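You operate a simulated robot arm through the tools that you are given. There is no shell and no other tool. Be economical: measure what you need, move in short steps, check, and stop when the job is done.

You are at the controls of a simulated two-armed robot. One attempt, no reset.

TASK
Put the strap block on the probe bench top away on the upper side shelf. Put the 1995 white packer from the probe bench top on the chuck bench top and the 870 white packer on top of the panel wiper. Take the green swab and leave it on the pick card. Take the blue wedge on the desk top and put it away on the shelf four. Shut the label drawer. Take the test pin on the rail shelf and put it away on the inspection bench. Hold the green tote on the desk top steady with one hand and put the orange clip in it with the other. Do these in any order.

Only the result counts: the job must be done as asked and must still hold three seconds after the hand-in. Knocking over, shifting, dropping, spilling or breaking anything else fails it.

THE ROBOT
Two 7-joint arms with two-finger parallel grippers on one trunk, on a base that drives. Base frame: it is fixed to the floor where the robot stands at the start and does not move with it; the origin is under the middle of the robot, x ahead of it, y to its left, z up. Units: m, degrees, N and s.
The left shoulder is at the start at [0.07, 0.133, 1.176], the right one opposite. Places, roughly: blue wedge (10x5x4 cm) [-2.2, -5.8, 0.8]; chuck bench top [0.4, -2.3, 0.8]; green swab (2x2x13 cm) [0.5, -1.3, 0.9]; green tote (38x19x11 cm) [-2.5, -6, 0.8]; inspection bench [0.6, -4.5, 0.9]; label drawer [-2.9, -5.7, 0.6]; orange clip (5x3x3 cm) [-5.4, -5.5, 0.9]; panel wiper [0.75, 0, 0.75]; pick card [0.25, -6.25, 1]; shelf four [0.4, -7, 1.3]; strap block [0.5, 0, 0.75]; test pin [-3.75, -3.75, 0.75]; upper side shelf (18x120 cm) [-3.86, -1.56, 0.56]; white packer [0.5, -0.25, 1]. Payload 1.57 kg a hand.
The TCP of each hand is the grasp point between the finger pads, 0.03 m short of the fingertips. In the tool frame z runs along the fingers and y along their closing line. The gripper opens to 0.08 m. The fingers are 0.017 m wide and 0.012 m thick; the gripper's body (0.04 by 0.082 m) begins 0.08 m behind the TCP.
Orientation is that of the tool frame in the base frame, as a unit quaternion [x, y, z, w]. With the fingers straight down and closing along the base's y, the tool's x points along the base's -x, its y along +y and its z along -z.

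THE INTERFACE
- The arms move only by the tool drive_tool. It takes "left_increments", "right_increments" or both (then of equal length, played together; a hand with none holds still); each is a list of rows, each an object of numbers (a shift or turn left out is 0, a gripper value left out holds the last): "dx", "dy", "dz": the shift along the tool's x, y, z in units of 30 mm (1.0 is 30 mm); "rx", "ry", "rz": the turn, a rotation vector about the tool's x, y, z in units of 6 degrees (1.0 is 6 degrees). In form: [{"dx": .., "dy": .., "dz": .., "rx": .., "ry": .., "rz": ..}, ...]. A call has 1 to 12 rows; each row shifts and turns the commanded pose from where the row before left it, along the tool's axes as they then stand. "left_jaw" and "right_jaw" are, for a hand that has rows, the opening, from 0 (shut) to 1 (fully open), set as the call begins (left out, the last holds). A call with a number of a shift or a turn outside -1 to 1 is refused whole. Each row takes 0.2 s and may step no farther than 0.05 m and 8.6 degrees from the row before; otherwise, or with a gripper value out of range, the whole call is refused. Where a pose cannot be reached the arm comes as near as it can. A force on the tool above 40 N (or 10 N above the force at the start of the call, whichever is more), or a blocked arm, ends the call early, and 0.2 s more pass. Each finger travels about 0.153 m/s and halts on what it meets, pressing with about 41 N; the grip force reading is that of the motor and also rises with nothing between the fingers. The clock runs only during rows and for 0.2 s after the last one: add rows that do not move to give the fingers time. It gives the time, the measured TCP pose, the force on the tool (base axes), the opening and the grip force at its end, in the units of the frame above (readings bear some noise), with the torque about the TCP (base axes, N m) and any sound that the robot's microphone picked up.
- Cameras (640 x 400 px; columns grow to the right, rows downward): "scene" is now at [0.1314, -0.0168, 1.4065]; the picture's right is [-0.25, -0.97, 0.00], its down [-0.59, 0.15, -0.79] and it looks along [0.77, -0.20, -0.61] (base axes); focal length 250 px, centre (320, 200). "left" rides on the left gripper at [0.072, 0.007, -0.122] in its tool frame; the picture's right is [-0.09, 1.00, 0.00], its down [-0.84, -0.08, -0.54] and it looks along [-0.54, -0.05, 0.84] (tool axes); focal length 238 px, centre (320, 200). "right" rides on the right gripper at [0.072, -0.007, -0.122] in its tool frame; the picture's right is [0.09, 1.00, 0.00], its down [-0.84, 0.08, -0.54] and it looks along [-0.54, 0.05, 0.84] (tool axes); focal length 238 px, centre (320, 200). There is no depth. A picture from a camera that has moved, and an enlarged one, comes with that camera's place and axes in the base frame and with its lens. The place of the scene camera against the robot may be out by one fixed shift of up to 0.012 m in any direction.
- grab_frame(camera): a new picture of that camera. No time passes.
- lift_body(by): slides the trunk up (or, below 0, down) by that many m; the arms and the scene camera ride with it, the base frame stays. It gives what a move gives, with no picture.
- steer(legs): drives the robot by 1 to 6 legs, each [ahead, left, turn to the left] in m, m and degrees, along the robot's own axes; the way and the turn of a leg run together, so that a leg with both is an arc; at most 1.5 m and 180 degrees a leg. The arms and the cameras ride along, it lands a little off, and it stops where it bumps. It gives what a move gives.
- head_to(pan, tilt): turns the head with the scene camera to pan (to the left, within 86 degrees either way) and tilt (down, from -29 to 69), counted from straight ahead of the robot. It gives what a move gives.
- inspect(camera, box): a new picture of the part [left, top, right, bottom] of that camera's present view, enlarged. No time passes.
- hand_in(): hands the job in; it is judged then, once.

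Work in short steps. Places have to be worked out from the pictures, the camera data and where the tool is seen: move nearer, look again, correct. Check each grasp and each placing, and mend what went wrong. You have 217 turns and 208 pictures in all, those below and enlarged ones among them. Open the grippers and draw the arms clear of the work before you hand the job in, unless the task says otherwise; then end with one line.

The tools are called after "Emit:" by a JSON object that holds its "api" and its "payload". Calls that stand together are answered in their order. drive_tool: Moves the arms, as the interface text tells. Its arguments: {"type":"object","properties":{"left_increments":{"type":"array"},"left_jaw":{"type":"number"},"right_increments":{"type":"array"},"right_jaw":{"type":"number"}},"required":[]} The other tools are called the same way: lift_body (by) slides the trunk up or down; steer (legs) drives the base; head_to (pan, tilt) turns the head that bears the scene camera; grab_frame (camera) takes a picture; inspect (camera, box) takes an enlarged picture of a part of a camera's view; hand_in () hands the job in.

At the start:

```text
clock: 0.0
left_position: [0.3821, 0.0757, 1.1978]
left_ee_rot: [0.0, 1.0, 0.0, -0.001]
left_wrist_force: [-0.7, 0.4, -0.3]
left_moment: [0.0, 0.0, 0.03]
left_opening: 0.0799
left_grasp_force: 0.1
right_position: [0.4004, -0.2658, 1.1195]
right_ee_rot: [0.0, 1.0, 0.0, -0.001]
right_wrist_force: [-0.1, 0.0, 0.0]
right_moment: [-0.05, 0.03, -0.03]
right_opening: 0.0799
right_grasp_force: 0.1
trunk travel left (down, up): [-0.75, 0.19]
robot x, y, heading: [0.0, 0.0012, -0.1]
head pan, tilt: [-14.6, 37.7]
```

scene: 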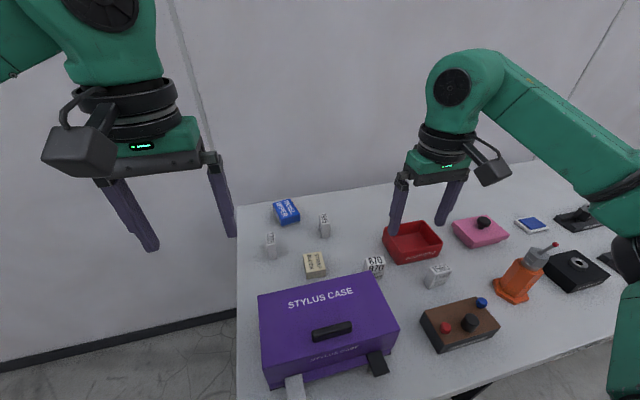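
right: 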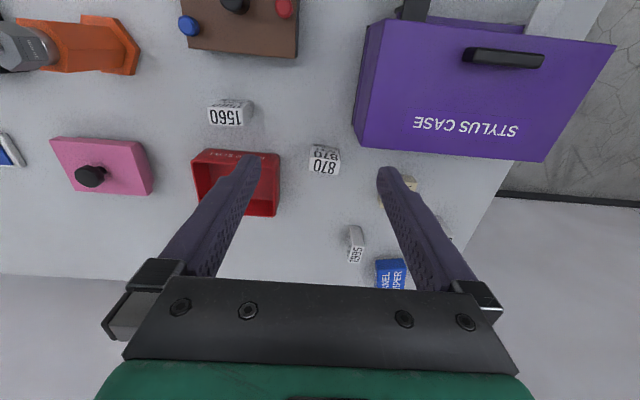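
left: 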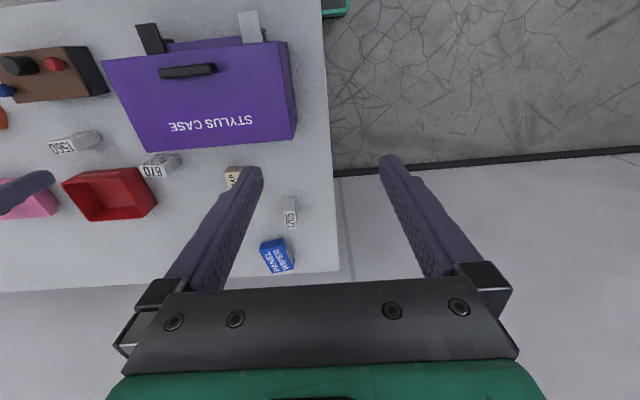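

I'll zoom in on the bench to identify the labelled items and get positions.

Emit:
{"api": "inspect", "payload": {"camera": "scene", "box": [230, 180, 470, 330]}}

Emit:
{"api": "inspect", "payload": {"camera": "left", "box": [120, 120, 360, 280]}}

Emit:
{"api": "inspect", "payload": {"camera": "right", "box": [180, 80, 500, 290]}}

```text
2.67 times, centred on (350, 255) of scene
camera zoom: at [0.1314, -0.0168, 1.4065], right [-0.25, -0.97, 0.0], down [-0.59, 0.15, -0.79], along [0.77, -0.2, -0.61], focal length 668 px, centre (240, 53)
```

zoom: 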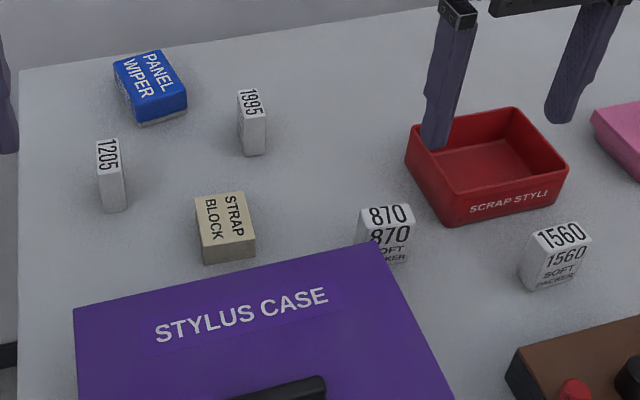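

```text
2.50 times, centred on (240, 200) of left
camera zoom: at [0.3108, 0.081, 1.3215], right [0.09, 1.0, 0.0], down [0.84, -0.08, 0.54], along [0.54, -0.05, -0.84], focal length 596 px, centre (520, 200)
```

zoom: 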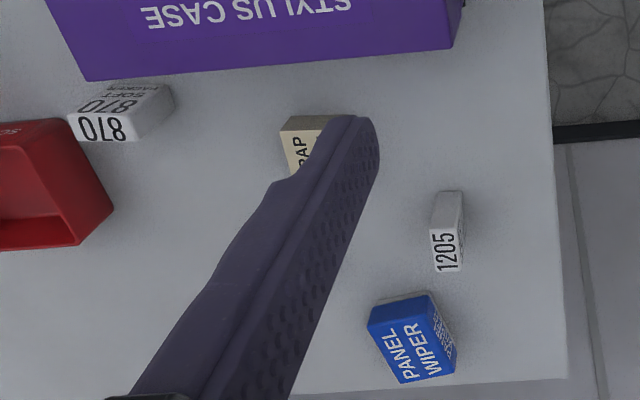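

```text
1.90 times, centred on (340, 185) of right
camera zoom: at [0.3274, -0.2718, 1.2399], right [-0.09, 1.0, 0.0], down [0.84, 0.08, 0.54], along [0.54, 0.05, -0.84], focal length 454 px, centre (282, 229)
```

zoom: 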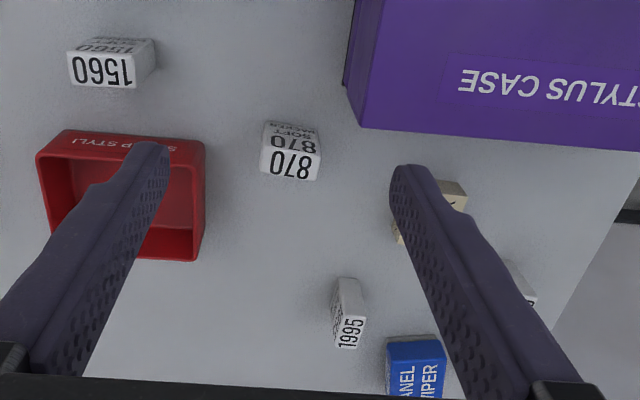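

Triangulation puts item tops at z≈0.91 with 870 at about (0.49,-0.25) and wiper near (0.72,-0.06). I look around to learn the layout to the right and behind.

Emit:
{"api": "head_to", "payload": {"pan": -80, "tilt": 15}}

Emit:
{"api": "grab_frame", "payload": {"camera": "scene"}}

Emit:
{"api": "head_to", "payload": {"pan": 0, "tilt": 55}}

Emit:
{"api": "grab_frame", "payload": {"camera": "scene"}}

```text
clock: 1.4
left_position: [0.3819, 0.0755, 1.1982]
left_ee_rot: [0.001, 1.0, 0.0, -0.001]
left_wrist_force: [0.1, 0.6, 0.3]
left_moment: [0.0, 0.01, -0.02]
left_opening: 0.0797
left_grasp_force: 0.0
right_position: [0.4004, -0.266, 1.119]
right_ee_rot: [0.0, 1.0, 0.0, 0.0]
right_wrist_force: [-0.4, -0.4, 0.6]
right_moment: [0.0, 0.01, 0.01]
right_opening: 0.0801
right_grasp_force: 0.0
trunk travel left (down, up): [-0.75, 0.19]
robot x, y, heading: [-0.0012, 0.002, -0.1]
head pan, tilt: [-80.0, 15.0]
```

```text
201 pictures are left
camera scene: at [0.064, -0.087, 1.4425], right [-0.98, -0.17, 0.0], down [-0.05, 0.26, -0.97], along [0.17, -0.95, -0.26], focal length 250 px, centre (320, 200)
```

scene: 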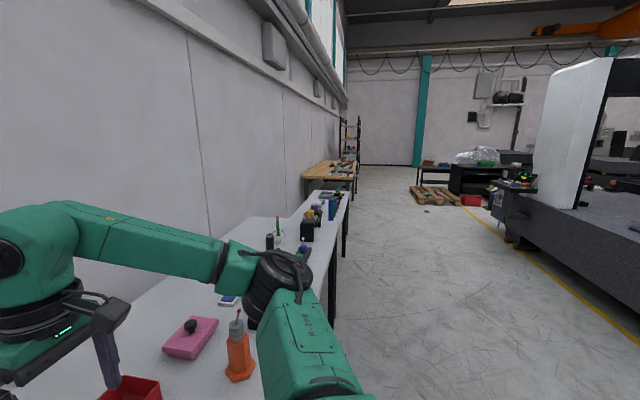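

```text
clock: 2.9
left_position: [0.3814, 0.0743, 1.1982]
left_ee_rot: [0.0, 1.0, 0.0, 0.0]
left_wrist_force: [0.3, 0.5, 0.7]
left_moment: [0.02, 0.01, -0.01]
left_opening: 0.0799
left_grasp_force: 0.0
right_position: [0.3999, -0.2653, 1.1189]
right_ee_rot: [0.0, 1.0, 0.0, 0.0]
right_wrist_force: [0.1, 0.0, 0.4]
right_moment: [-0.02, 0.0, 0.0]
right_opening: 0.0799
right_grasp_force: 0.0
trunk travel left (down, up): [-0.75, 0.19]
robot x, y, heading: [-0.0008, 0.0005, 0.1]
head pan, tilt: [0.0, 55.0]
```

```text
200 pictures are left
camera scene: at [0.1197, 0.0049, 1.3824], right [0.0, -1.0, 0.0], down [-0.82, 0.0, -0.57], along [0.57, 0.0, -0.82], focal length 250 px, centre (320, 200)
```

scene: 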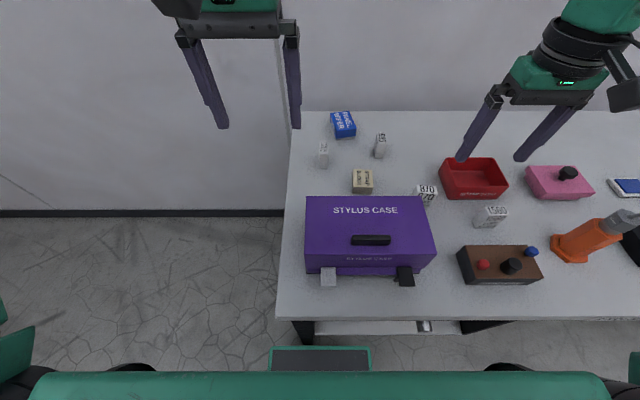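

Bench front edge is near x≈0.21, wiper near x≈0.72, so I'd need to advance some. I check for clearance under the bench front before driving.

Emit:
{"api": "head_to", "payload": {"pan": 0, "tilt": 69}}

Emit:
{"api": "grab_frame", "payload": {"camera": "scene"}}

Emit:
{"api": "lift_body", "payload": {"by": 0.15}}

Emit:
{"api": "grab_frame", "payload": {"camera": "left"}}

Emit:
{"api": "grab_frame", "payload": {"camera": "right"}}

```text
clock: 3.6
left_position: [0.3826, 0.0747, 1.1975]
left_ee_rot: [0.0, 1.0, 0.0, 0.0]
left_wrist_force: [0.2, 0.1, -0.5]
left_moment: [-0.02, -0.03, 0.03]
left_opening: 0.08
left_grasp_force: 0.1
right_position: [0.3993, -0.2655, 1.1191]
right_ee_rot: [-0.001, 1.0, 0.0, 0.001]
right_wrist_force: [-0.7, 0.0, -0.1]
right_moment: [0.0, 0.01, -0.02]
right_opening: 0.0802
right_grasp_force: 0.0
trunk travel left (down, up): [-0.75, 0.19]
robot x, y, heading: [0.0023, 0.0036, 0.1]
head pan, tilt: [0.0, 68.8]
```

```text
199 pictures are left
camera scene: at [0.1036, 0.0049, 1.3669], right [0.0, -1.0, 0.0], down [-0.93, 0.0, -0.36], along [0.36, 0.0, -0.93], focal length 250 px, centre (320, 200)
```

scene: 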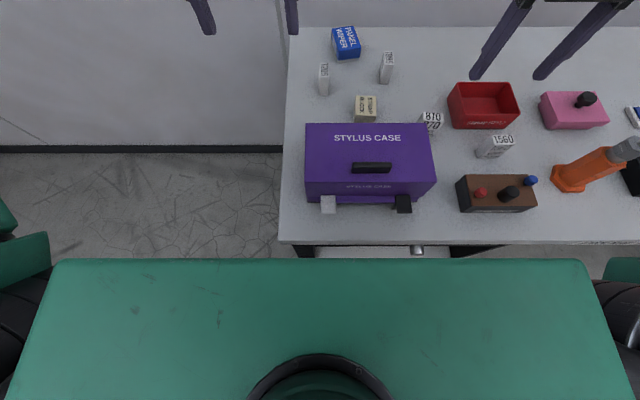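

```text
clock: 5.4
left_position: [0.3817, 0.0752, 1.3476]
left_ee_rot: [0.0, 1.0, 0.0, 0.0]
left_wrist_force: [-0.9, -0.6, -0.2]
left_moment: [-0.01, -0.01, -0.01]
left_opening: 0.08
left_grasp_force: 0.0
right_position: [0.3991, -0.2641, 1.2688]
right_ee_rot: [0.001, 1.0, 0.0, -0.001]
right_wrist_force: [0.1, 0.1, 0.4]
right_moment: [0.04, -0.02, -0.02]
right_opening: 0.0798
right_grasp_force: 0.0
trunk travel left (down, up): [-0.9, 0.04]
robot x, y, heading: [-0.0015, 0.0009, -0.0]
head pan, tilt: [0.0, 68.8]
```

```text
198 pictures are left
camera left: at [0.3109, 0.081, 1.4715], right [0.09, 1.0, 0.0], down [0.84, -0.08, 0.54], along [0.54, -0.05, -0.84], focal length 238 px, centre (320, 200)
```

left: 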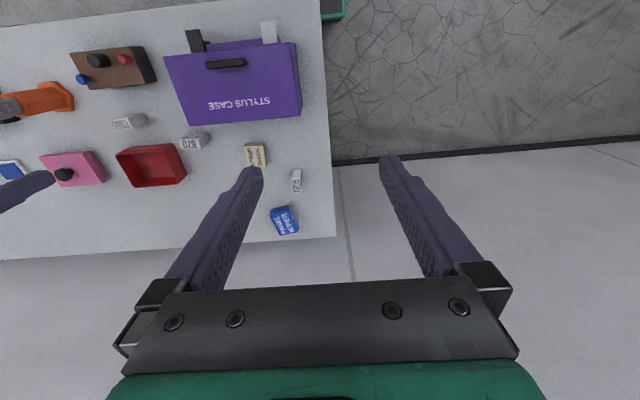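

```text
197 pictures are left
camera right: at [0.3275, -0.2718, 1.3898], right [-0.09, 1.0, 0.0], down [0.84, 0.08, 0.54], along [0.54, 0.05, -0.84], focal length 238 px, centre (320, 200)
```

right: 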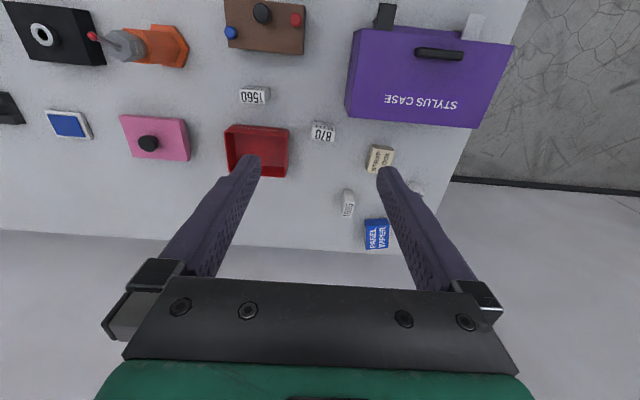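

The base front appears around x≈0.2, close to the bench edge. I back up to see whether the base can slide under the bench.

Emit:
{"api": "steer", "payload": {"legs": [[-0.7, 0, 0]]}}

Emit:
{"api": "head_to", "payload": {"pan": -10, "tilt": 45}}

Emit:
{"api": "grab_frame", "payload": {"camera": "scene"}}

```text
clock: 9.3
left_position: [-0.3252, 0.0753, 1.3475]
left_ee_rot: [0.003, 1.0, 0.0, -0.001]
left_wrist_force: [-0.8, -0.2, -0.5]
left_moment: [-0.01, 0.04, 0.02]
left_opening: 0.0797
left_grasp_force: 0.1
right_position: [-0.3095, -0.2656, 1.2686]
right_ee_rot: [0.004, 1.0, 0.0, -0.001]
right_wrist_force: [0.6, 0.9, 0.1]
right_moment: [-0.01, 0.04, 0.0]
right_opening: 0.0799
right_grasp_force: 0.1
trunk travel left (down, up): [-0.9, 0.04]
robot x, y, heading: [-0.7102, 0.0035, -0.3]
head pan, tilt: [0.0, 68.8]
```

```text
clock: 10.2
left_position: [-0.327, 0.0756, 1.3474]
left_ee_rot: [0.003, 1.0, 0.0, 0.0]
left_wrist_force: [-0.5, -0.8, 0.1]
left_moment: [0.0, -0.02, -0.01]
left_opening: 0.0798
left_grasp_force: 0.1
right_position: [-0.3104, -0.2647, 1.2685]
right_ee_rot: [0.004, 1.0, -0.001, 0.0]
right_wrist_force: [0.5, -0.2, 0.1]
right_moment: [0.02, -0.04, 0.02]
right_opening: 0.08
right_grasp_force: 0.0
trunk travel left (down, up): [-0.9, 0.04]
robot x, y, heading: [-0.703, 0.0023, 0.0]
head pan, tilt: [-10.0, 45.0]
```

```text
196 pictures are left
camera scene: at [-0.5819, -0.0076, 1.5457], right [-0.18, -0.98, 0.0], down [-0.7, 0.13, -0.71], along [0.7, -0.13, -0.71], focal length 250 px, centre (320, 200)
```

scene: 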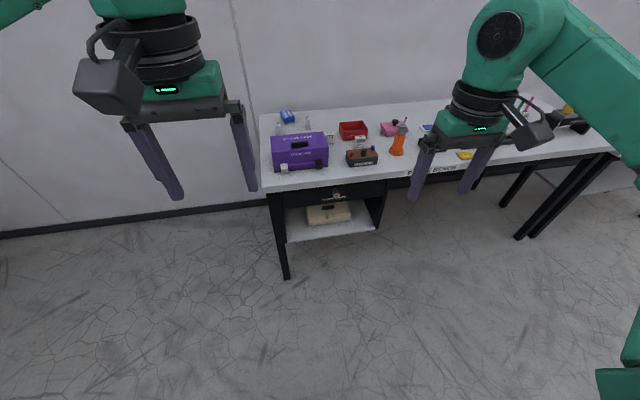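

The lower shelf sits at z≈0.47 and legs at y≈0.06 and -0.5, so I centre between them at y=-0.22 and return to the bench a bit deeper than before.

Emit:
{"api": "steer", "payload": {"legs": [[0, -0.22, 0], [0.7, 0, 0], [0.08, 0, 0]]}}

Emit:
{"api": "head_to", "payload": {"pan": 0, "tilt": 50}}

Emit:
{"api": "grab_frame", "payload": {"camera": "scene"}}

Emit:
{"api": "grab_frame", "payload": {"camera": "left"}}

Emit:
{"api": "grab_frame", "payload": {"camera": "right"}}

```text
clock: 15.9
left_position: [0.4342, -0.149, 1.3512]
left_ee_rot: [0.003, 1.0, 0.001, 0.004]
left_wrist_force: [-0.4, 0.2, -0.2]
left_moment: [0.01, -0.06, -0.01]
left_opening: 0.0802
left_grasp_force: 0.1
right_position: [0.4504, -0.4896, 1.2737]
right_ee_rot: [0.003, 1.0, 0.001, 0.004]
right_wrist_force: [-1.4, 0.1, 0.7]
right_moment: [0.01, -0.06, -0.01]
right_opening: 0.0799
right_grasp_force: 0.1
trunk travel left (down, up): [-0.9, 0.04]
robot x, y, heading: [0.0628, -0.2187, -0.4]
head pan, tilt: [-10.0, 45.0]
```

```text
clock: 16.6
left_position: [0.4422, -0.1484, 1.3485]
left_ee_rot: [0.003, 1.0, 0.0, 0.0]
left_wrist_force: [0.1, -0.5, 0.2]
left_moment: [0.03, -0.01, 0.0]
left_opening: 0.0799
left_grasp_force: 0.0
right_position: [0.4581, -0.4889, 1.2701]
right_ee_rot: [0.002, 1.0, 0.0, 0.001]
right_wrist_force: [-0.7, -0.4, -0.3]
right_moment: [-0.03, -0.03, 0.01]
right_opening: 0.0799
right_grasp_force: 0.1
trunk travel left (down, up): [-0.9, 0.04]
robot x, y, heading: [0.0585, -0.2222, -0.5]
head pan, tilt: [0.0, 50.0]
```

```text
195 pictures are left
camera scene: at [0.1837, -0.2183, 1.5391], right [-0.01, -1.0, 0.0], down [-0.76, 0.0, -0.64], along [0.64, 0.0, -0.76], focal length 250 px, centre (320, 200)
```

scene: 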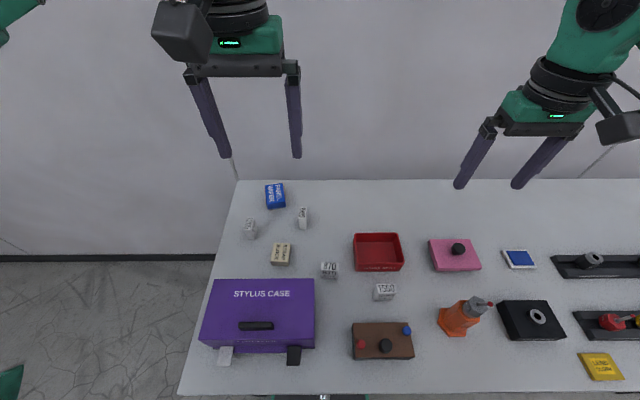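

```text
194 pictures are left
camera left: at [0.3701, -0.1431, 1.4723], right [0.1, 1.0, 0.0], down [0.84, -0.08, 0.54], along [0.54, -0.05, -0.84], focal length 238 px, centre (320, 200)
```

left: 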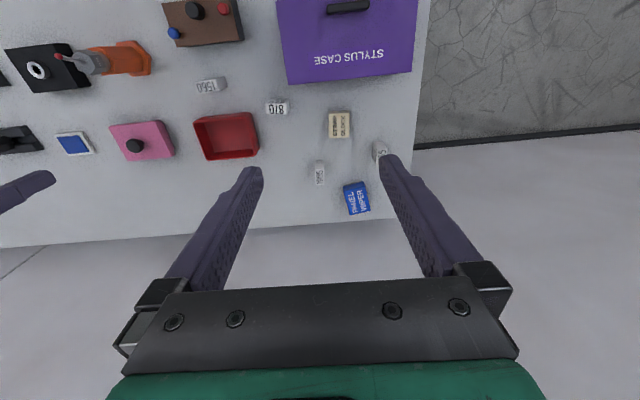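

```text
193 pictures are left
camera right: at [0.3853, -0.496, 1.3907], right [-0.09, 1.0, 0.0], down [0.84, 0.07, 0.54], along [0.54, 0.05, -0.84], focal length 238 px, centre (320, 200)
```

right: 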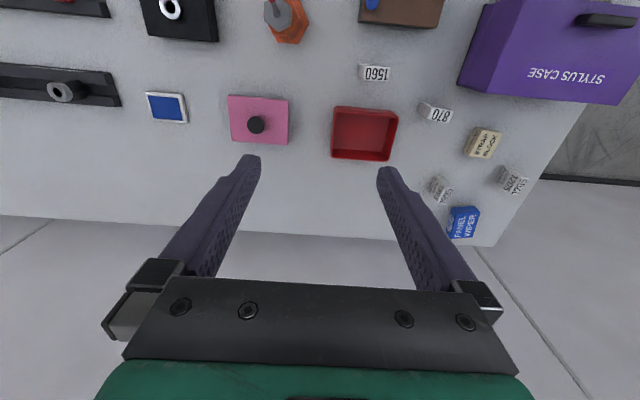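

The base stops at x≈0.06 (touching). My estimates: 870 (0.475,-0.252), 1995 (0.65,-0.17), strap (0.534,-0.11), wiper (0.755,-0.072). I bring the left hand down over 870 for a closer look, backing the base off a few mm first.

Emit:
{"api": "steer", "payload": {"legs": [[-0.01, 0, 0.4]]}}

Emit:
{"api": "drive_tool", "payload": {"left_increments": [{"dz": 0.9, "dy": -0.35}, {"dz": 0.9, "dy": -0.35}, {"dz": 0.9, "dy": -0.35}, {"dz": 0.9, "dy": -0.35}, {"dz": 0.9, "dy": -0.35}, {"dz": 0.9, "dy": -0.35}, {"dz": 0.9, "dy": -0.35}, {"dz": 0.9, "dy": -0.35}, {"dz": 0.5, "dy": -0.4}], "left_jaw": 1}}

Emit:
{"api": "grab_frame", "payload": {"camera": "left"}}

Emit:
{"api": "inspect", "payload": {"camera": "scene", "box": [220, 160, 420, 300]}}

```text
clock: 17.4
left_position: [0.4352, -0.1474, 1.3463]
left_ee_rot: [-0.001, 1.0, 0.001, -0.001]
left_wrist_force: [-0.2, -0.2, -0.2]
left_moment: [-0.03, 0.05, 0.0]
left_opening: 0.0799
left_grasp_force: 0.1
right_position: [0.4558, -0.487, 1.2688]
right_ee_rot: [0.0, 1.0, 0.001, -0.002]
right_wrist_force: [1.0, 0.5, -0.3]
right_moment: [0.02, 0.05, 0.03]
right_opening: 0.0801
right_grasp_force: 0.1
trunk travel left (down, up): [-0.9, 0.04]
robot x, y, heading: [0.0545, -0.224, 0.1]
head pan, tilt: [0.0, 50.0]
```

```text
clock: 19.4
left_position: [0.4353, -0.2448, 1.1179]
left_ee_rot: [-0.002, 1.0, 0.0, 0.0]
left_wrist_force: [0.4, -0.5, -0.4]
left_moment: [0.04, -0.03, 0.03]
left_opening: 0.0798
left_grasp_force: 0.0
right_position: [0.4535, -0.487, 1.2695]
right_ee_rot: [-0.001, 1.0, 0.0, 0.0]
right_wrist_force: [0.0, -0.7, 0.3]
right_moment: [0.05, -0.01, 0.01]
right_opening: 0.08
right_grasp_force: 0.0
trunk travel left (down, up): [-0.9, 0.04]
robot x, y, heading: [0.0552, -0.2223, 0.2]
head pan, tilt: [0.0, 50.0]
```

```text
192 pictures are left
camera left: at [0.364, -0.2392, 1.2417], right [0.09, 1.0, 0.0], down [0.84, -0.08, 0.54], along [0.54, -0.05, -0.84], focal length 238 px, centre (320, 200)
```

left: 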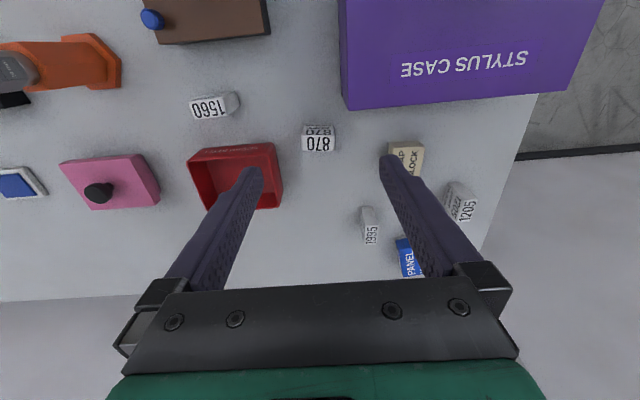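

```text
2.86 times, centred on (320, 230) of scene
camera zoom: at [0.1768, -0.2185, 1.5388], right [0.0, -1.0, 0.0], down [-0.77, 0.0, -0.64], along [0.64, 0.0, -0.77], focal length 715 px, centre (320, 114)
```

zoom: 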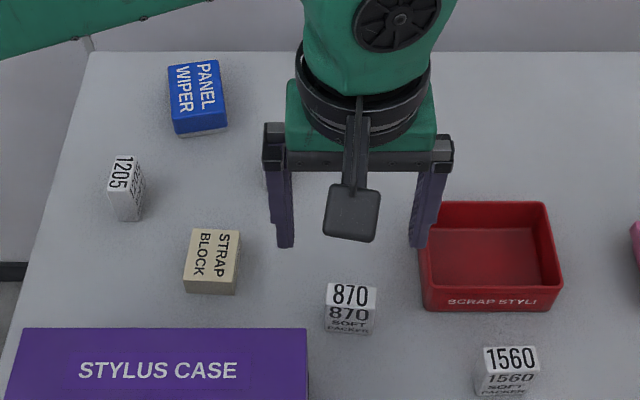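

870 is at (0.483,-0.252), top z≈0.905, about 48 mm wide by 22 mm deep. I test how far the left hand reaches straight-down towards the wiper before choosing a grasp pitch.

Emit:
{"api": "drive_tool", "payload": {"left_increments": [{"dx": -0.97, "dy": 0.53, "dz": 0.15}, {"dx": -0.97, "dy": 0.53, "dz": 0.15}, {"dx": -0.97, "dy": 0.53, "dz": 0.15}, {"dx": -0.97, "dy": 0.53, "dz": 0.15}, {"dx": -0.97, "dy": 0.53, "dz": 0.15}, {"dx": -0.97, "dy": 0.53, "dz": 0.15}, {"dx": -0.97, "dy": 0.53, "dz": 0.15}, {"dx": -0.97, "dy": 0.53, "dz": 0.15}, {"dx": -0.97, "dy": 0.53, "dz": 0.15}, {"dx": -0.97, "dy": 0.53, "dz": 0.15}, {"dx": -0.97, "dy": 0.53, "dz": 0.15}]}}

Emit:
{"api": "grab_frame", "payload": {"camera": "left"}}

```text
clock: 21.8
left_position: [0.6483, -0.1189, 1.0838]
left_ee_rot: [-0.001, 1.0, 0.0, 0.0]
left_wrist_force: [-0.9, -0.3, -0.3]
left_moment: [-0.01, 0.0, 0.02]
left_opening: 0.0799
left_grasp_force: 0.0
left hand out of reach, approached as far as the arm can: row 8, 9, 10, 11
right_position: [0.4511, -0.4877, 1.2693]
right_ee_rot: [-0.001, 1.0, 0.0, 0.0]
right_wrist_force: [-0.1, -1.2, -0.1]
right_moment: [-0.02, -0.02, 0.02]
right_opening: 0.0799
right_grasp_force: 0.1
trunk travel left (down, up): [-0.9, 0.04]
robot x, y, heading: [0.051, -0.2257, 0.3]
head pan, tilt: [0.0, 50.0]
```

```text
190 pictures are left
camera left: at [0.5764, -0.112, 1.2066], right [0.09, 1.0, 0.0], down [0.84, -0.08, 0.54], along [0.54, -0.05, -0.84], focal length 238 px, centre (320, 200)
```

left: 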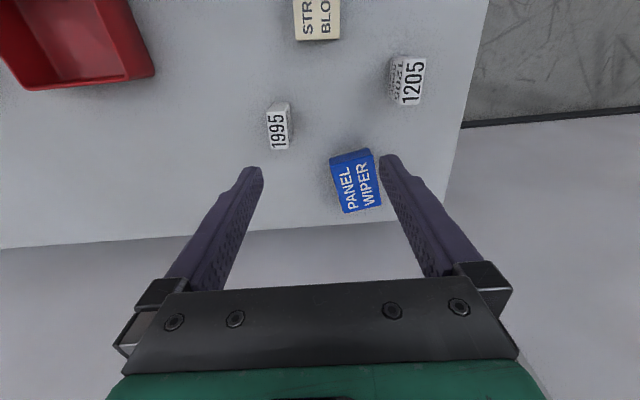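

Straight-down reach from the front falls 0.11 m short of the wiper, so I'll approach from the bench's open left end instead. First raise the left hand, back off, shift left, turn right 90°.

Emit:
{"api": "drive_tool", "payload": {"left_increments": [{"dx": 0.8, "dz": -1}, {"dx": 0.8, "dz": -1}, {"dx": 0.8, "dz": -1}, {"dx": 0.8, "dz": -1}, {"dx": 0.8, "dz": -1}, {"dx": 0.8, "dz": -1}, {"dx": 0.8, "dz": -1}, {"dx": 0.8, "dz": -1}]}}

Emit:
{"api": "steer", "payload": {"legs": [[-0.8, 0, 0], [0, 0.58, 0], [0, 0, -90]]}}

Emit:
{"api": "head_to", "payload": {"pan": 60, "tilt": 40}}

Emit:
{"api": "grab_frame", "payload": {"camera": "scene"}}

```text
clock: 23.6
left_position: [0.4538, -0.1173, 1.3239]
left_ee_rot: [-0.001, 1.0, 0.0, 0.001]
left_wrist_force: [0.2, 0.9, 0.0]
left_moment: [0.0, -0.03, -0.04]
left_opening: 0.0801
left_grasp_force: 0.0
right_position: [0.45, -0.4863, 1.2697]
right_ee_rot: [-0.001, 1.0, 0.0, 0.001]
right_wrist_force: [-0.2, 0.6, -0.1]
right_moment: [0.0, 0.01, -0.01]
right_opening: 0.0799
right_grasp_force: 0.1
trunk travel left (down, up): [-0.9, 0.04]
robot x, y, heading: [0.0463, -0.225, -0.0]
head pan, tilt: [0.0, 50.0]
```

```text
clock: 34.6
left_position: [-0.6474, -0.053, 1.3223]
left_ee_rot: [0.723, 0.691, 0.0, 0.0]
left_wrist_force: [0.3, 0.0, 0.3]
left_moment: [-0.01, -0.01, 0.05]
left_opening: 0.08
left_grasp_force: 0.0
right_position: [-1.0183, -0.0319, 1.2701]
right_ee_rot: [0.723, 0.691, 0.0, -0.001]
right_wrist_force: [0.4, -0.3, 0.4]
right_moment: [0.01, 0.02, -0.01]
right_opening: 0.0801
right_grasp_force: 0.0
trunk travel left (down, up): [-0.9, 0.04]
robot x, y, heading: [-0.7346, 0.3542, -92.5]
head pan, tilt: [0.0, 50.0]
```

```text
clock: 35.9
left_position: [-0.6478, -0.0532, 1.3222]
left_ee_rot: [0.723, 0.691, -0.001, 0.0]
left_wrist_force: [-0.1, 0.0, 0.2]
left_moment: [-0.01, -0.04, 0.02]
left_opening: 0.0802
left_grasp_force: 0.2
right_position: [-1.0183, -0.0325, 1.2699]
right_ee_rot: [0.723, 0.691, -0.001, 0.0]
right_wrist_force: [0.0, -0.6, -0.5]
right_moment: [0.02, -0.01, 0.0]
right_opening: 0.0801
right_grasp_force: 0.2
trunk travel left (down, up): [-0.9, 0.04]
robot x, y, heading: [-0.7308, 0.3563, -92.6]
head pan, tilt: [60.0, 40.0]
```

```text
189 pictures are left
camera scene: at [-0.6684, 0.265, 1.553], right [-0.54, -0.84, 0.0], down [-0.54, 0.35, -0.77], along [0.65, -0.41, -0.64], focal length 250 px, centre (320, 200)
```

scene: 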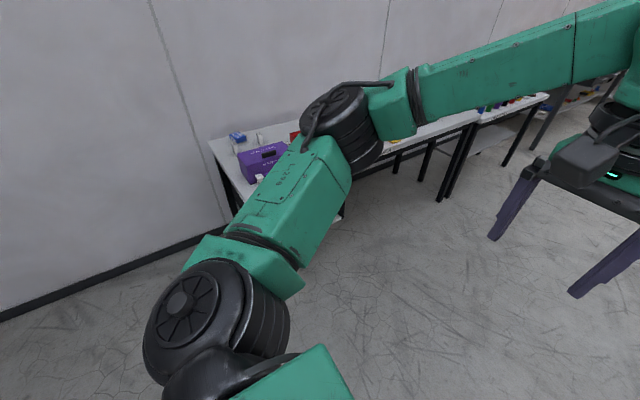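

The end area is free. I correct the heading and slide left to x≈0.40, then look.

Emit:
{"api": "steer", "payload": {"legs": [[0, 0, 2.6], [0, 1.13, 0]]}}

Emit:
{"api": "head_to", "payload": {"pan": 15, "tilt": 58}}

Emit:
{"api": "grab_frame", "payload": {"camera": "scene"}}

Emit:
{"api": "grab_frame", "payload": {"camera": "left"}}

```text
clock: 42.0
left_position: [0.4894, -0.0431, 1.3216]
left_ee_rot: [0.704, 0.71, 0.0, -0.001]
left_wrist_force: [0.3, 0.3, 0.2]
left_moment: [-0.01, -0.04, 0.02]
left_opening: 0.0797
left_grasp_force: 0.0
right_position: [0.1186, -0.0409, 1.2688]
right_ee_rot: [0.704, 0.71, 0.0, 0.001]
right_wrist_force: [0.3, 0.8, -0.3]
right_moment: [0.01, -0.03, 0.0]
right_opening: 0.08
right_grasp_force: 0.1
trunk travel left (down, up): [-0.9, 0.04]
robot x, y, heading: [0.3799, 0.3624, -89.7]
head pan, tilt: [60.0, 40.0]
```

```text
clock: 43.2
left_position: [0.4893, -0.0422, 1.3233]
left_ee_rot: [0.704, 0.71, 0.001, 0.0]
left_wrist_force: [-0.6, 0.5, -0.2]
left_moment: [0.0, 0.0, -0.02]
left_opening: 0.0803
left_grasp_force: 0.1
right_position: [0.1195, -0.0402, 1.2695]
right_ee_rot: [0.704, 0.711, 0.0, 0.001]
right_wrist_force: [-0.5, 0.2, 1.2]
right_moment: [-0.02, 0.0, -0.01]
right_opening: 0.0799
right_grasp_force: 0.1
trunk travel left (down, up): [-0.9, 0.04]
robot x, y, heading: [0.3784, 0.3621, -89.5]
head pan, tilt: [15.0, 58.0]
```

```text
188 pictures are left
camera scene: at [0.3975, 0.2502, 1.5287], right [-0.96, -0.27, 0.0], down [-0.23, 0.82, -0.53], along [0.14, -0.51, -0.85], focal length 250 px, centre (320, 200)
```

scene: 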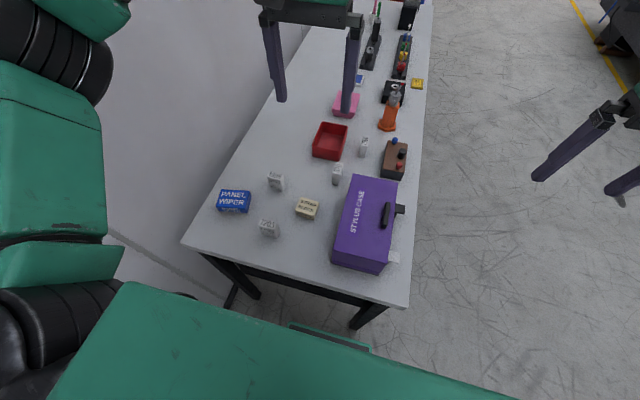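

```text
187 pictures are left
camera left: at [0.4967, 0.0288, 1.446], right [1.0, -0.08, 0.0], down [-0.07, -0.84, 0.54], along [-0.05, -0.54, -0.84], focal length 238 px, centre (320, 200)
```

left: 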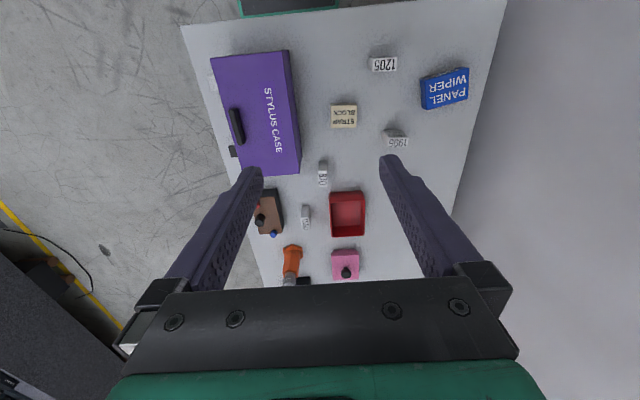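

Great access from this end. I advance 5 cm, then lower the left hand over 870.

Emit:
{"api": "steer", "payload": {"legs": [[0.05, 0, 0]]}}

Emit:
{"api": "drive_tool", "payload": {"left_increments": [{"dz": 0.95, "dx": -0.5}, {"dz": 0.95, "dx": -0.5}, {"dz": 0.95, "dx": -0.5}, {"dz": 0.95, "dx": -0.5}, {"dz": 0.95, "dx": -0.5}, {"dz": 0.95, "dx": -0.5}, {"dz": 0.95, "dx": -0.5}, {"dz": 0.95, "dx": -0.5}, {"dz": 0.95, "dx": -0.5}], "left_jaw": 0.65}}

Emit:
{"api": "grab_frame", "payload": {"camera": "left"}}

Emit:
{"api": "grab_frame", "payload": {"camera": "scene"}}

```text
clock: 44.1
left_position: [0.4912, -0.0809, 1.3261]
left_ee_rot: [0.703, 0.711, -0.004, 0.004]
left_wrist_force: [0.2, 1.2, 0.0]
left_moment: [-0.1, 0.03, -0.02]
left_opening: 0.0799
left_grasp_force: 0.1
right_position: [0.121, -0.0803, 1.2724]
right_ee_rot: [0.704, 0.71, -0.003, 0.003]
right_wrist_force: [0.1, 1.0, 0.8]
right_moment: [-0.1, -0.02, 0.04]
right_opening: 0.0801
right_grasp_force: 0.1
trunk travel left (down, up): [-0.9, 0.04]
robot x, y, heading: [0.384, 0.3126, -89.4]
head pan, tilt: [15.0, 58.0]
```

```text
clock: 46.1
left_position: [0.4891, -0.2271, 1.0666]
left_ee_rot: [0.704, 0.71, 0.0, -0.001]
left_wrist_force: [-0.4, -0.6, -0.3]
left_moment: [0.03, 0.0, -0.01]
left_opening: 0.0518
left_grasp_force: 0.0
right_position: [0.1202, -0.0909, 1.2689]
right_ee_rot: [0.704, 0.71, 0.001, 0.0]
right_wrist_force: [-0.7, 0.5, -0.5]
right_moment: [0.0, 0.0, -0.01]
right_opening: 0.08
right_grasp_force: 0.1
trunk travel left (down, up): [-0.9, 0.04]
robot x, y, heading: [0.3815, 0.3165, -89.5]
head pan, tilt: [15.0, 58.0]
```

```text
186 pictures are left
camera left: at [0.4965, -0.1566, 1.1905], right [1.0, -0.08, 0.0], down [-0.07, -0.84, 0.54], along [-0.05, -0.54, -0.84], focal length 238 px, centre (320, 200)
```

left: 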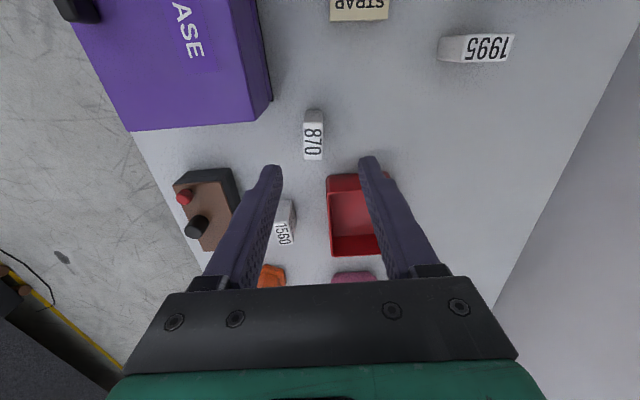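

```text
185 pictures are left
camera scene: at [0.3977, 0.2, 1.5286], right [-0.96, -0.27, 0.0], down [-0.23, 0.82, -0.53], along [0.14, -0.51, -0.85], focal length 250 px, centre (320, 200)
```

scene: 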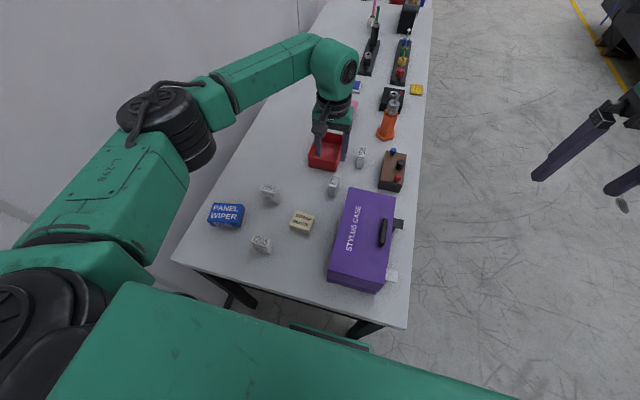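

870's centre is (0.478,-0.253), bench surface about z=0.835. I descend to grasp height z≈0.88 with jaws 52 mm apart.

Emit:
{"api": "drive_tool", "payload": {"left_increments": [{"dx": -0.87, "dy": -0.37}, {"dz": 0.9}, {"dz": 0.9}, {"dz": 0.9}, {"dz": 0.9}, {"dz": 0.9}, {"dz": 0.9}, {"dz": 0.7}]}}

Emit:
{"api": "grab_frame", "payload": {"camera": "left"}}

Emit:
{"api": "inspect", "payload": {"camera": "scene", "box": [270, 110, 430, 210]}}

```text
clock: 47.9
left_position: [0.4767, -0.2402, 0.9072]
left_ee_rot: [0.703, 0.711, -0.001, 0.002]
left_wrist_force: [0.1, -0.2, -0.3]
left_moment: [0.01, 0.01, 0.0]
left_opening: 0.052
left_grasp_force: 0.1
left hand out of reach, approached as far as the arm can: row 6, 7, 8
right_position: [0.1215, -0.0912, 1.2691]
right_ee_rot: [0.704, 0.71, 0.0, 0.0]
right_wrist_force: [0.6, -0.1, -0.2]
right_moment: [0.01, 0.0, 0.0]
right_opening: 0.0797
right_grasp_force: 0.0
trunk travel left (down, up): [-0.9, 0.04]
robot x, y, heading: [0.3797, 0.314, -89.5]
head pan, tilt: [15.0, 58.0]
```

```text
184 pictures are left
camera left: at [0.4823, -0.1698, 1.0301], right [1.0, -0.08, 0.0], down [-0.07, -0.84, 0.55], along [-0.04, -0.54, -0.84], focal length 238 px, centre (320, 200)
```

left: 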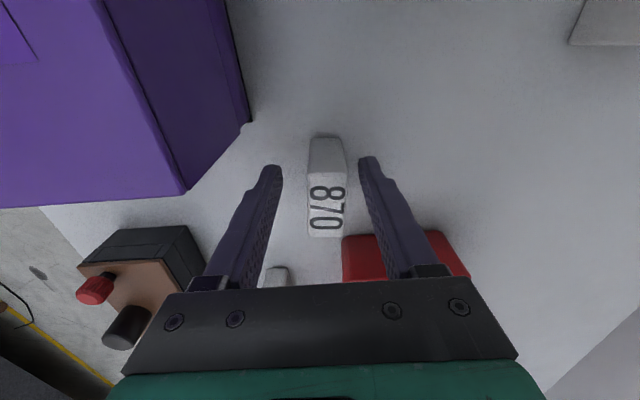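

```text
4.00 times, centred on (350, 160) of scene
camera zoom: at [0.3989, 0.2004, 1.5286], right [-0.96, -0.27, 0.0], down [-0.23, 0.82, -0.53], along [0.14, -0.51, -0.85], focal length 1001 px, centre (200, 360)
```

zoom: 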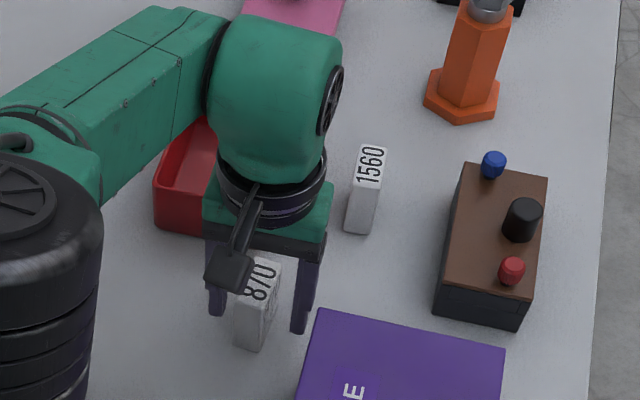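

The arm is at its reach limit 13 mm short and 27 mm high; lowering the trunk gives reach. I lower it 3 cm, then nudge forward.

Emit:
{"api": "lift_body", "payload": {"by": -0.03}}

Emit:
{"api": "drive_tool", "payload": {"left_increments": [{"dx": -0.2}, {"dx": -0.2}]}}

Emit:
{"api": "grab_frame", "payload": {"camera": "left"}}

```text
clock: 48.6
left_position: [0.4751, -0.2403, 0.8798]
left_ee_rot: [0.702, 0.712, -0.003, 0.002]
left_wrist_force: [1.7, 2.5, 24.0]
left_moment: [0.29, 0.37, 0.19]
left_opening: 0.0513
left_grasp_force: 0.0
right_position: [0.1211, -0.0869, 1.2407]
right_ee_rot: [0.704, 0.71, 0.0, 0.003]
right_wrist_force: [-0.2, -0.7, 0.4]
right_moment: [0.04, 0.02, -0.01]
right_opening: 0.08
right_grasp_force: 0.1
trunk travel left (down, up): [-0.87, 0.07]
robot x, y, heading: [0.3833, 0.3144, -89.4]
head pan, tilt: [15.0, 58.0]
```

```text
clock: 49.2
left_position: [0.4764, -0.2402, 0.8799]
left_ee_rot: [0.702, 0.712, -0.003, 0.003]
left_wrist_force: [1.4, -5.6, 27.5]
left_moment: [0.04, 0.59, 0.48]
left_opening: 0.0514
left_grasp_force: 0.0
left hand out of reach, approached as far as the arm can: row 1, 2
right_position: [0.12, -0.0867, 1.2404]
right_ee_rot: [0.704, 0.71, 0.0, 0.002]
right_wrist_force: [0.0, -0.1, 0.1]
right_moment: [0.01, -0.03, 0.03]
right_opening: 0.0797
right_grasp_force: 0.0
trunk travel left (down, up): [-0.87, 0.07]
robot x, y, heading: [0.3811, 0.3122, -89.4]
head pan, tilt: [15.0, 58.0]
```

```text
182 pictures are left
camera left: at [0.4815, -0.1676, 1.0031], right [1.0, -0.08, 0.0], down [-0.07, -0.83, 0.55], along [-0.04, -0.55, -0.84], focal length 238 px, centre (320, 200)
```

left: 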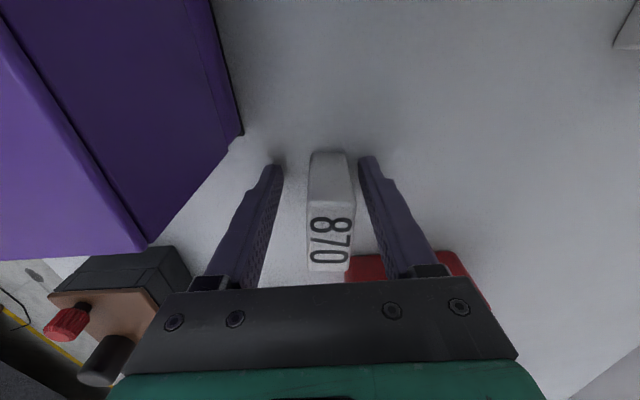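

Contact force of 27 N means the tips touch the bench: bench top is z≈0.85. I raise slightly and close on the block.

Emit:
{"api": "lift_body", "payload": {"by": 0.008}}

Emit:
{"api": "drive_tool", "payload": {"left_increments": [{}, {}, {}], "left_jaw": 0}}

Emit:
{"api": "grab_frame", "payload": {"camera": "left"}}

```text
clock: 49.8
left_position: [0.4754, -0.2393, 0.8836]
left_ee_rot: [0.703, 0.711, 0.001, 0.002]
left_wrist_force: [0.5, 0.1, 0.2]
left_moment: [0.04, -0.03, 0.02]
left_opening: 0.052
left_grasp_force: 0.0
right_position: [0.1204, -0.0907, 1.2474]
right_ee_rot: [0.704, 0.71, -0.001, 0.0]
right_wrist_force: [0.0, -0.2, 0.3]
right_moment: [-0.02, 0.01, -0.01]
right_opening: 0.0803
right_grasp_force: 0.0
trunk travel left (down, up): [-0.878, 0.062]
robot x, y, heading: [0.383, 0.3138, -89.6]
head pan, tilt: [15.0, 58.0]
```

```text
clock: 50.6
left_position: [0.4758, -0.241, 0.8839]
left_ee_rot: [0.702, 0.712, 0.0, 0.001]
left_wrist_force: [0.3, 0.1, 1.0]
left_moment: [0.03, -0.01, -0.01]
left_opening: 0.0232
left_grasp_force: 35.5
right_position: [0.1195, -0.0905, 1.2473]
right_ee_rot: [0.704, 0.71, 0.001, 0.0]
right_wrist_force: [-0.2, 0.1, -0.5]
right_moment: [0.0, 0.02, 0.0]
right_opening: 0.08
right_grasp_force: 0.0
trunk travel left (down, up): [-0.878, 0.062]
robot x, y, heading: [0.3827, 0.3101, -89.4]
head pan, tilt: [15.0, 58.0]
```

```text
181 pictures are left
camera left: at [0.4817, -0.1695, 1.0084], right [1.0, -0.08, 0.0], down [-0.07, -0.84, 0.54], along [-0.04, -0.54, -0.84], focal length 238 px, centre (320, 200)
```

left: 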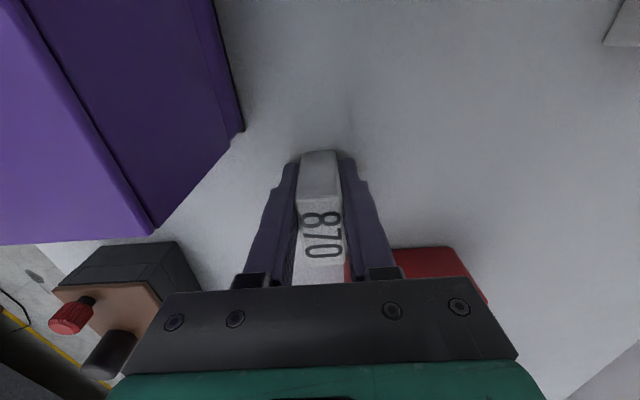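

870 is held (opening 23 mm). I lift 12 cm and move toward the wiper, checking on the way.

Emit:
{"api": "drive_tool", "payload": {"left_increments": [{"dz": -1}, {"dz": -1}, {"dz": -1}, {"dz": -1}, {"dx": 1, "dy": 0.8}, {"dx": 1, "dy": 0.9}, {"dx": 1, "dy": 1}, {"dx": 1, "dy": 1}, {"dx": 0.5, "dy": 1}]}}

Emit:
{"api": "grab_frame", "payload": {"camera": "left"}}

Emit:
{"api": "grab_frame", "payload": {"camera": "scene"}}

```text
clock: 52.6
left_position: [0.617, -0.1025, 1.0055]
left_ee_rot: [0.703, 0.712, -0.002, 0.002]
left_wrist_force: [0.1, 0.8, -0.6]
left_moment: [0.03, 0.0, 0.0]
left_opening: 0.0234
left_grasp_force: 35.3
right_position: [0.1206, -0.0892, 1.2486]
right_ee_rot: [0.704, 0.71, 0.0, 0.001]
right_wrist_force: [0.3, 0.3, 0.1]
right_moment: [0.01, 0.03, -0.04]
right_opening: 0.0796
right_grasp_force: 0.0
trunk travel left (down, up): [-0.878, 0.062]
robot x, y, heading: [0.382, 0.3136, -89.3]
head pan, tilt: [15.0, 58.0]
```

```text
180 pictures are left
camera left: at [0.6229, -0.0314, 1.1287], right [1.0, -0.08, 0.0], down [-0.07, -0.84, 0.55], along [-0.04, -0.54, -0.84], focal length 238 px, centre (320, 200)
```

left: 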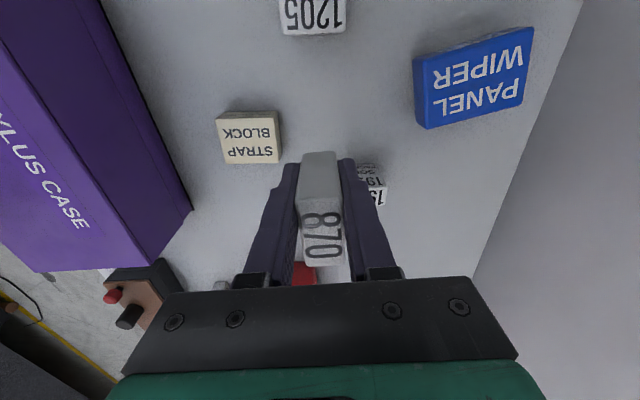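

```text
179 pictures are left
camera scene: at [0.3998, 0.2021, 1.5067], right [-0.96, -0.27, 0.0], down [-0.23, 0.82, -0.53], along [0.14, -0.51, -0.85], focal length 250 px, centre (320, 200)
```

scene: 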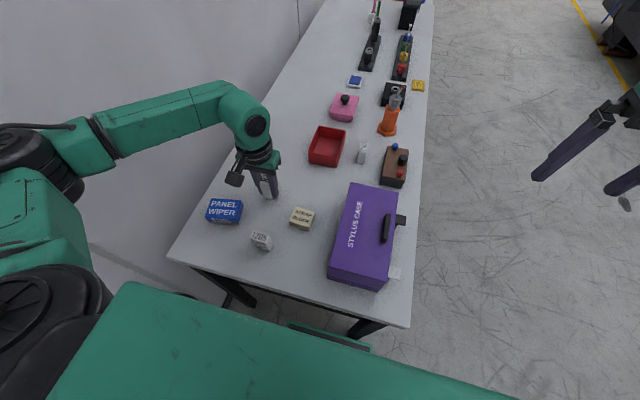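

Wiper top centre ≈(0.762,-0.071). I move above it.

Emit:
{"api": "drive_tool", "payload": {"left_increments": [{"dx": 0.3, "dy": 0.95}, {"dx": 0.3, "dy": 0.95}, {"dx": 0.3, "dy": 0.95}, {"dx": 0.3, "dy": 0.95}, {"dx": 0.25, "dy": 0.95}, {"dz": 0.5}]}}

Emit:
{"api": "grab_frame", "payload": {"camera": "left"}}

Emit:
{"api": "inspect", "payload": {"camera": "scene", "box": [140, 120, 340, 280]}}

```text
clock: 54.0
left_position: [0.7573, -0.059, 0.9879]
left_ee_rot: [0.702, 0.712, -0.002, 0.002]
left_wrist_force: [-1.0, 0.2, 0.5]
left_moment: [0.03, -0.03, -0.01]
left_opening: 0.0233
left_grasp_force: 35.8
right_position: [0.1205, -0.0902, 1.248]
right_ee_rot: [0.704, 0.71, 0.0, 0.0]
right_wrist_force: [0.5, -0.2, 0.1]
right_moment: [0.02, -0.04, 0.01]
right_opening: 0.0801
right_grasp_force: 0.0
trunk travel left (down, up): [-0.878, 0.062]
robot x, y, heading: [0.3809, 0.3123, -89.4]
head pan, tilt: [15.0, 58.0]
```

```text
178 pictures are left
camera left: at [0.7622, 0.0123, 1.1127], right [1.0, -0.08, 0.0], down [-0.07, -0.84, 0.54], along [-0.04, -0.54, -0.84], focal length 238 px, centre (320, 200)
```

left: 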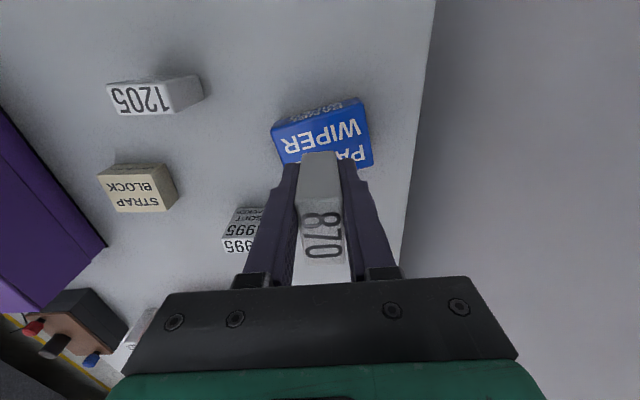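

```text
2.50 times, centred on (240, 200) of scene
camera zoom: at [0.398, 0.1998, 1.5066], right [-0.96, -0.27, 0.0], down [-0.23, 0.82, -0.53], along [0.14, -0.51, -0.85], focal length 626 px, centre (520, 200)
```

zoom: 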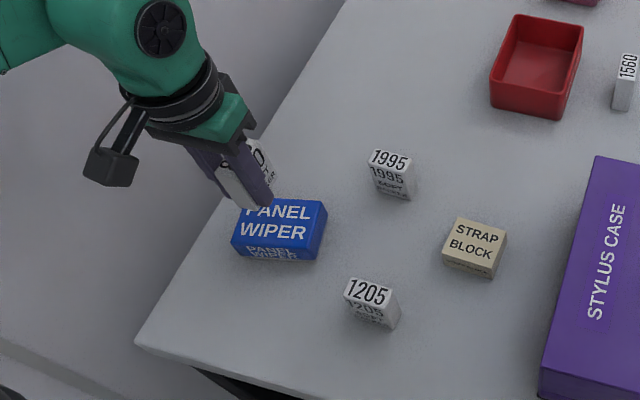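

Block hangs over the wiper centre (0.765,-0.073), aligned within ~8 mm. I shift a bit and descend most of the way.

Emit:
{"api": "drive_tool", "payload": {"left_increments": [{"dy": 0.27}, {"dz": 0.6}, {"dz": 0.6}, {"dz": 0.3}]}}

Emit:
{"api": "inspect", "payload": {"camera": "scene", "box": [160, 150, 300, 250]}}

Emit:
{"api": "grab_frame", "payload": {"camera": "left"}}

```text
clock: 55.0
left_position: [0.765, -0.0582, 0.9458]
left_ee_rot: [0.703, 0.711, -0.001, 0.001]
left_wrist_force: [0.6, -0.4, -0.5]
left_moment: [-0.02, 0.01, 0.01]
left_opening: 0.0232
left_grasp_force: 35.1
right_position: [0.1199, -0.0907, 1.248]
right_ee_rot: [0.704, 0.71, 0.0, 0.0]
right_wrist_force: [0.2, 0.7, 0.1]
right_moment: [-0.01, -0.03, -0.01]
right_opening: 0.0802
right_grasp_force: 0.0
trunk travel left (down, up): [-0.878, 0.062]
robot x, y, heading: [0.3823, 0.3143, -89.4]
head pan, tilt: [15.0, 58.0]
```

```text
4.00 times, centred on (230, 200) of scene
camera zoom: at [0.3985, 0.2008, 1.5067], right [-0.96, -0.27, 0.0], down [-0.23, 0.82, -0.53], along [0.14, -0.51, -0.85], focal length 1001 px, centre (680, 200)
```

zoom: 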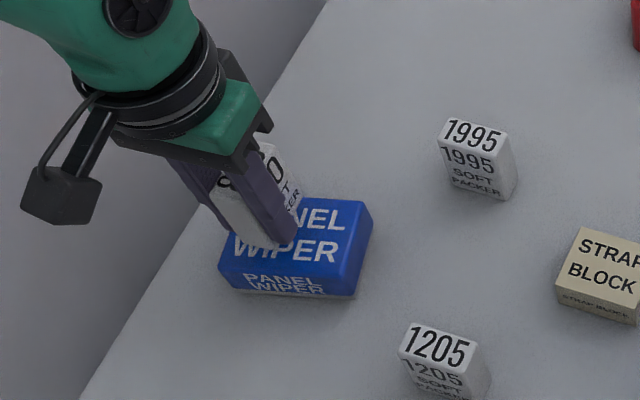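

```text
175 pictures are left
camera left: at [0.7705, 0.0133, 1.0679], right [1.0, -0.08, 0.0], down [-0.07, -0.84, 0.54], along [-0.04, -0.54, -0.84], focal length 238 px, centre (320, 200)
```

left: 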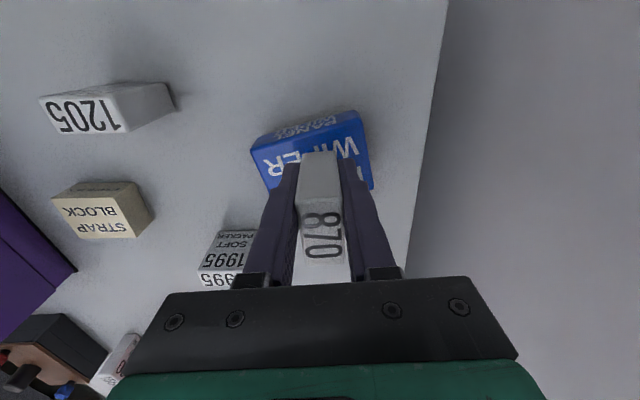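

Block is over the wiper top. I descend in small steps watching for contact force.

Emit:
{"api": "drive_tool", "payload": {"left_increments": [{"dx": -0.17, "dy": -0.1}, {"dz": 0.3}, {"dz": 0.3}, {"dz": 0.15}]}}

Emit:
{"api": "inspect", "payload": {"camera": "scene", "box": [190, 180, 260, 230]}}

```text
clock: 56.0
left_position: [0.7615, -0.0632, 0.9266]
left_ee_rot: [0.701, 0.713, -0.002, 0.005]
left_wrist_force: [4.0, 0.8, 23.5]
left_moment: [0.15, -0.07, -0.03]
left_opening: 0.0231
left_grasp_force: 36.0
right_position: [0.1185, -0.0876, 1.2486]
right_ee_rot: [0.704, 0.71, -0.001, 0.002]
right_wrist_force: [0.5, -0.1, -0.1]
right_moment: [0.0, 0.03, -0.01]
right_opening: 0.0803
right_grasp_force: 0.1
trunk travel left (down, up): [-0.878, 0.062]
robot x, y, heading: [0.3827, 0.3151, -89.4]
head pan, tilt: [15.0, 58.0]
```

```text
8.00 times, centred on (225, 205) of scene
camera zoom: at [0.3958, 0.2042, 1.5074], right [-0.96, -0.27, 0.0], down [-0.23, 0.82, -0.53], along [0.14, -0.51, -0.85], focal length 2002 px, centre (1080, 160)
```

zoom: 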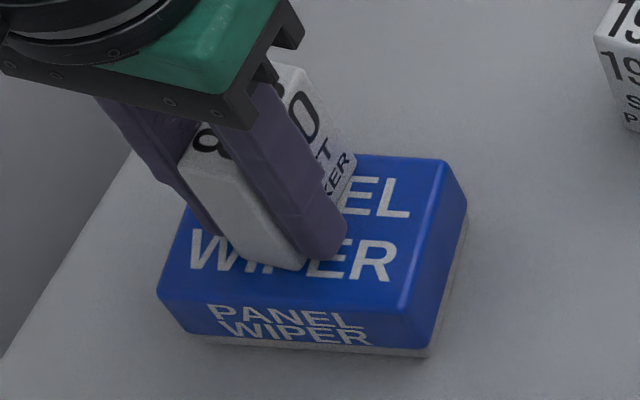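

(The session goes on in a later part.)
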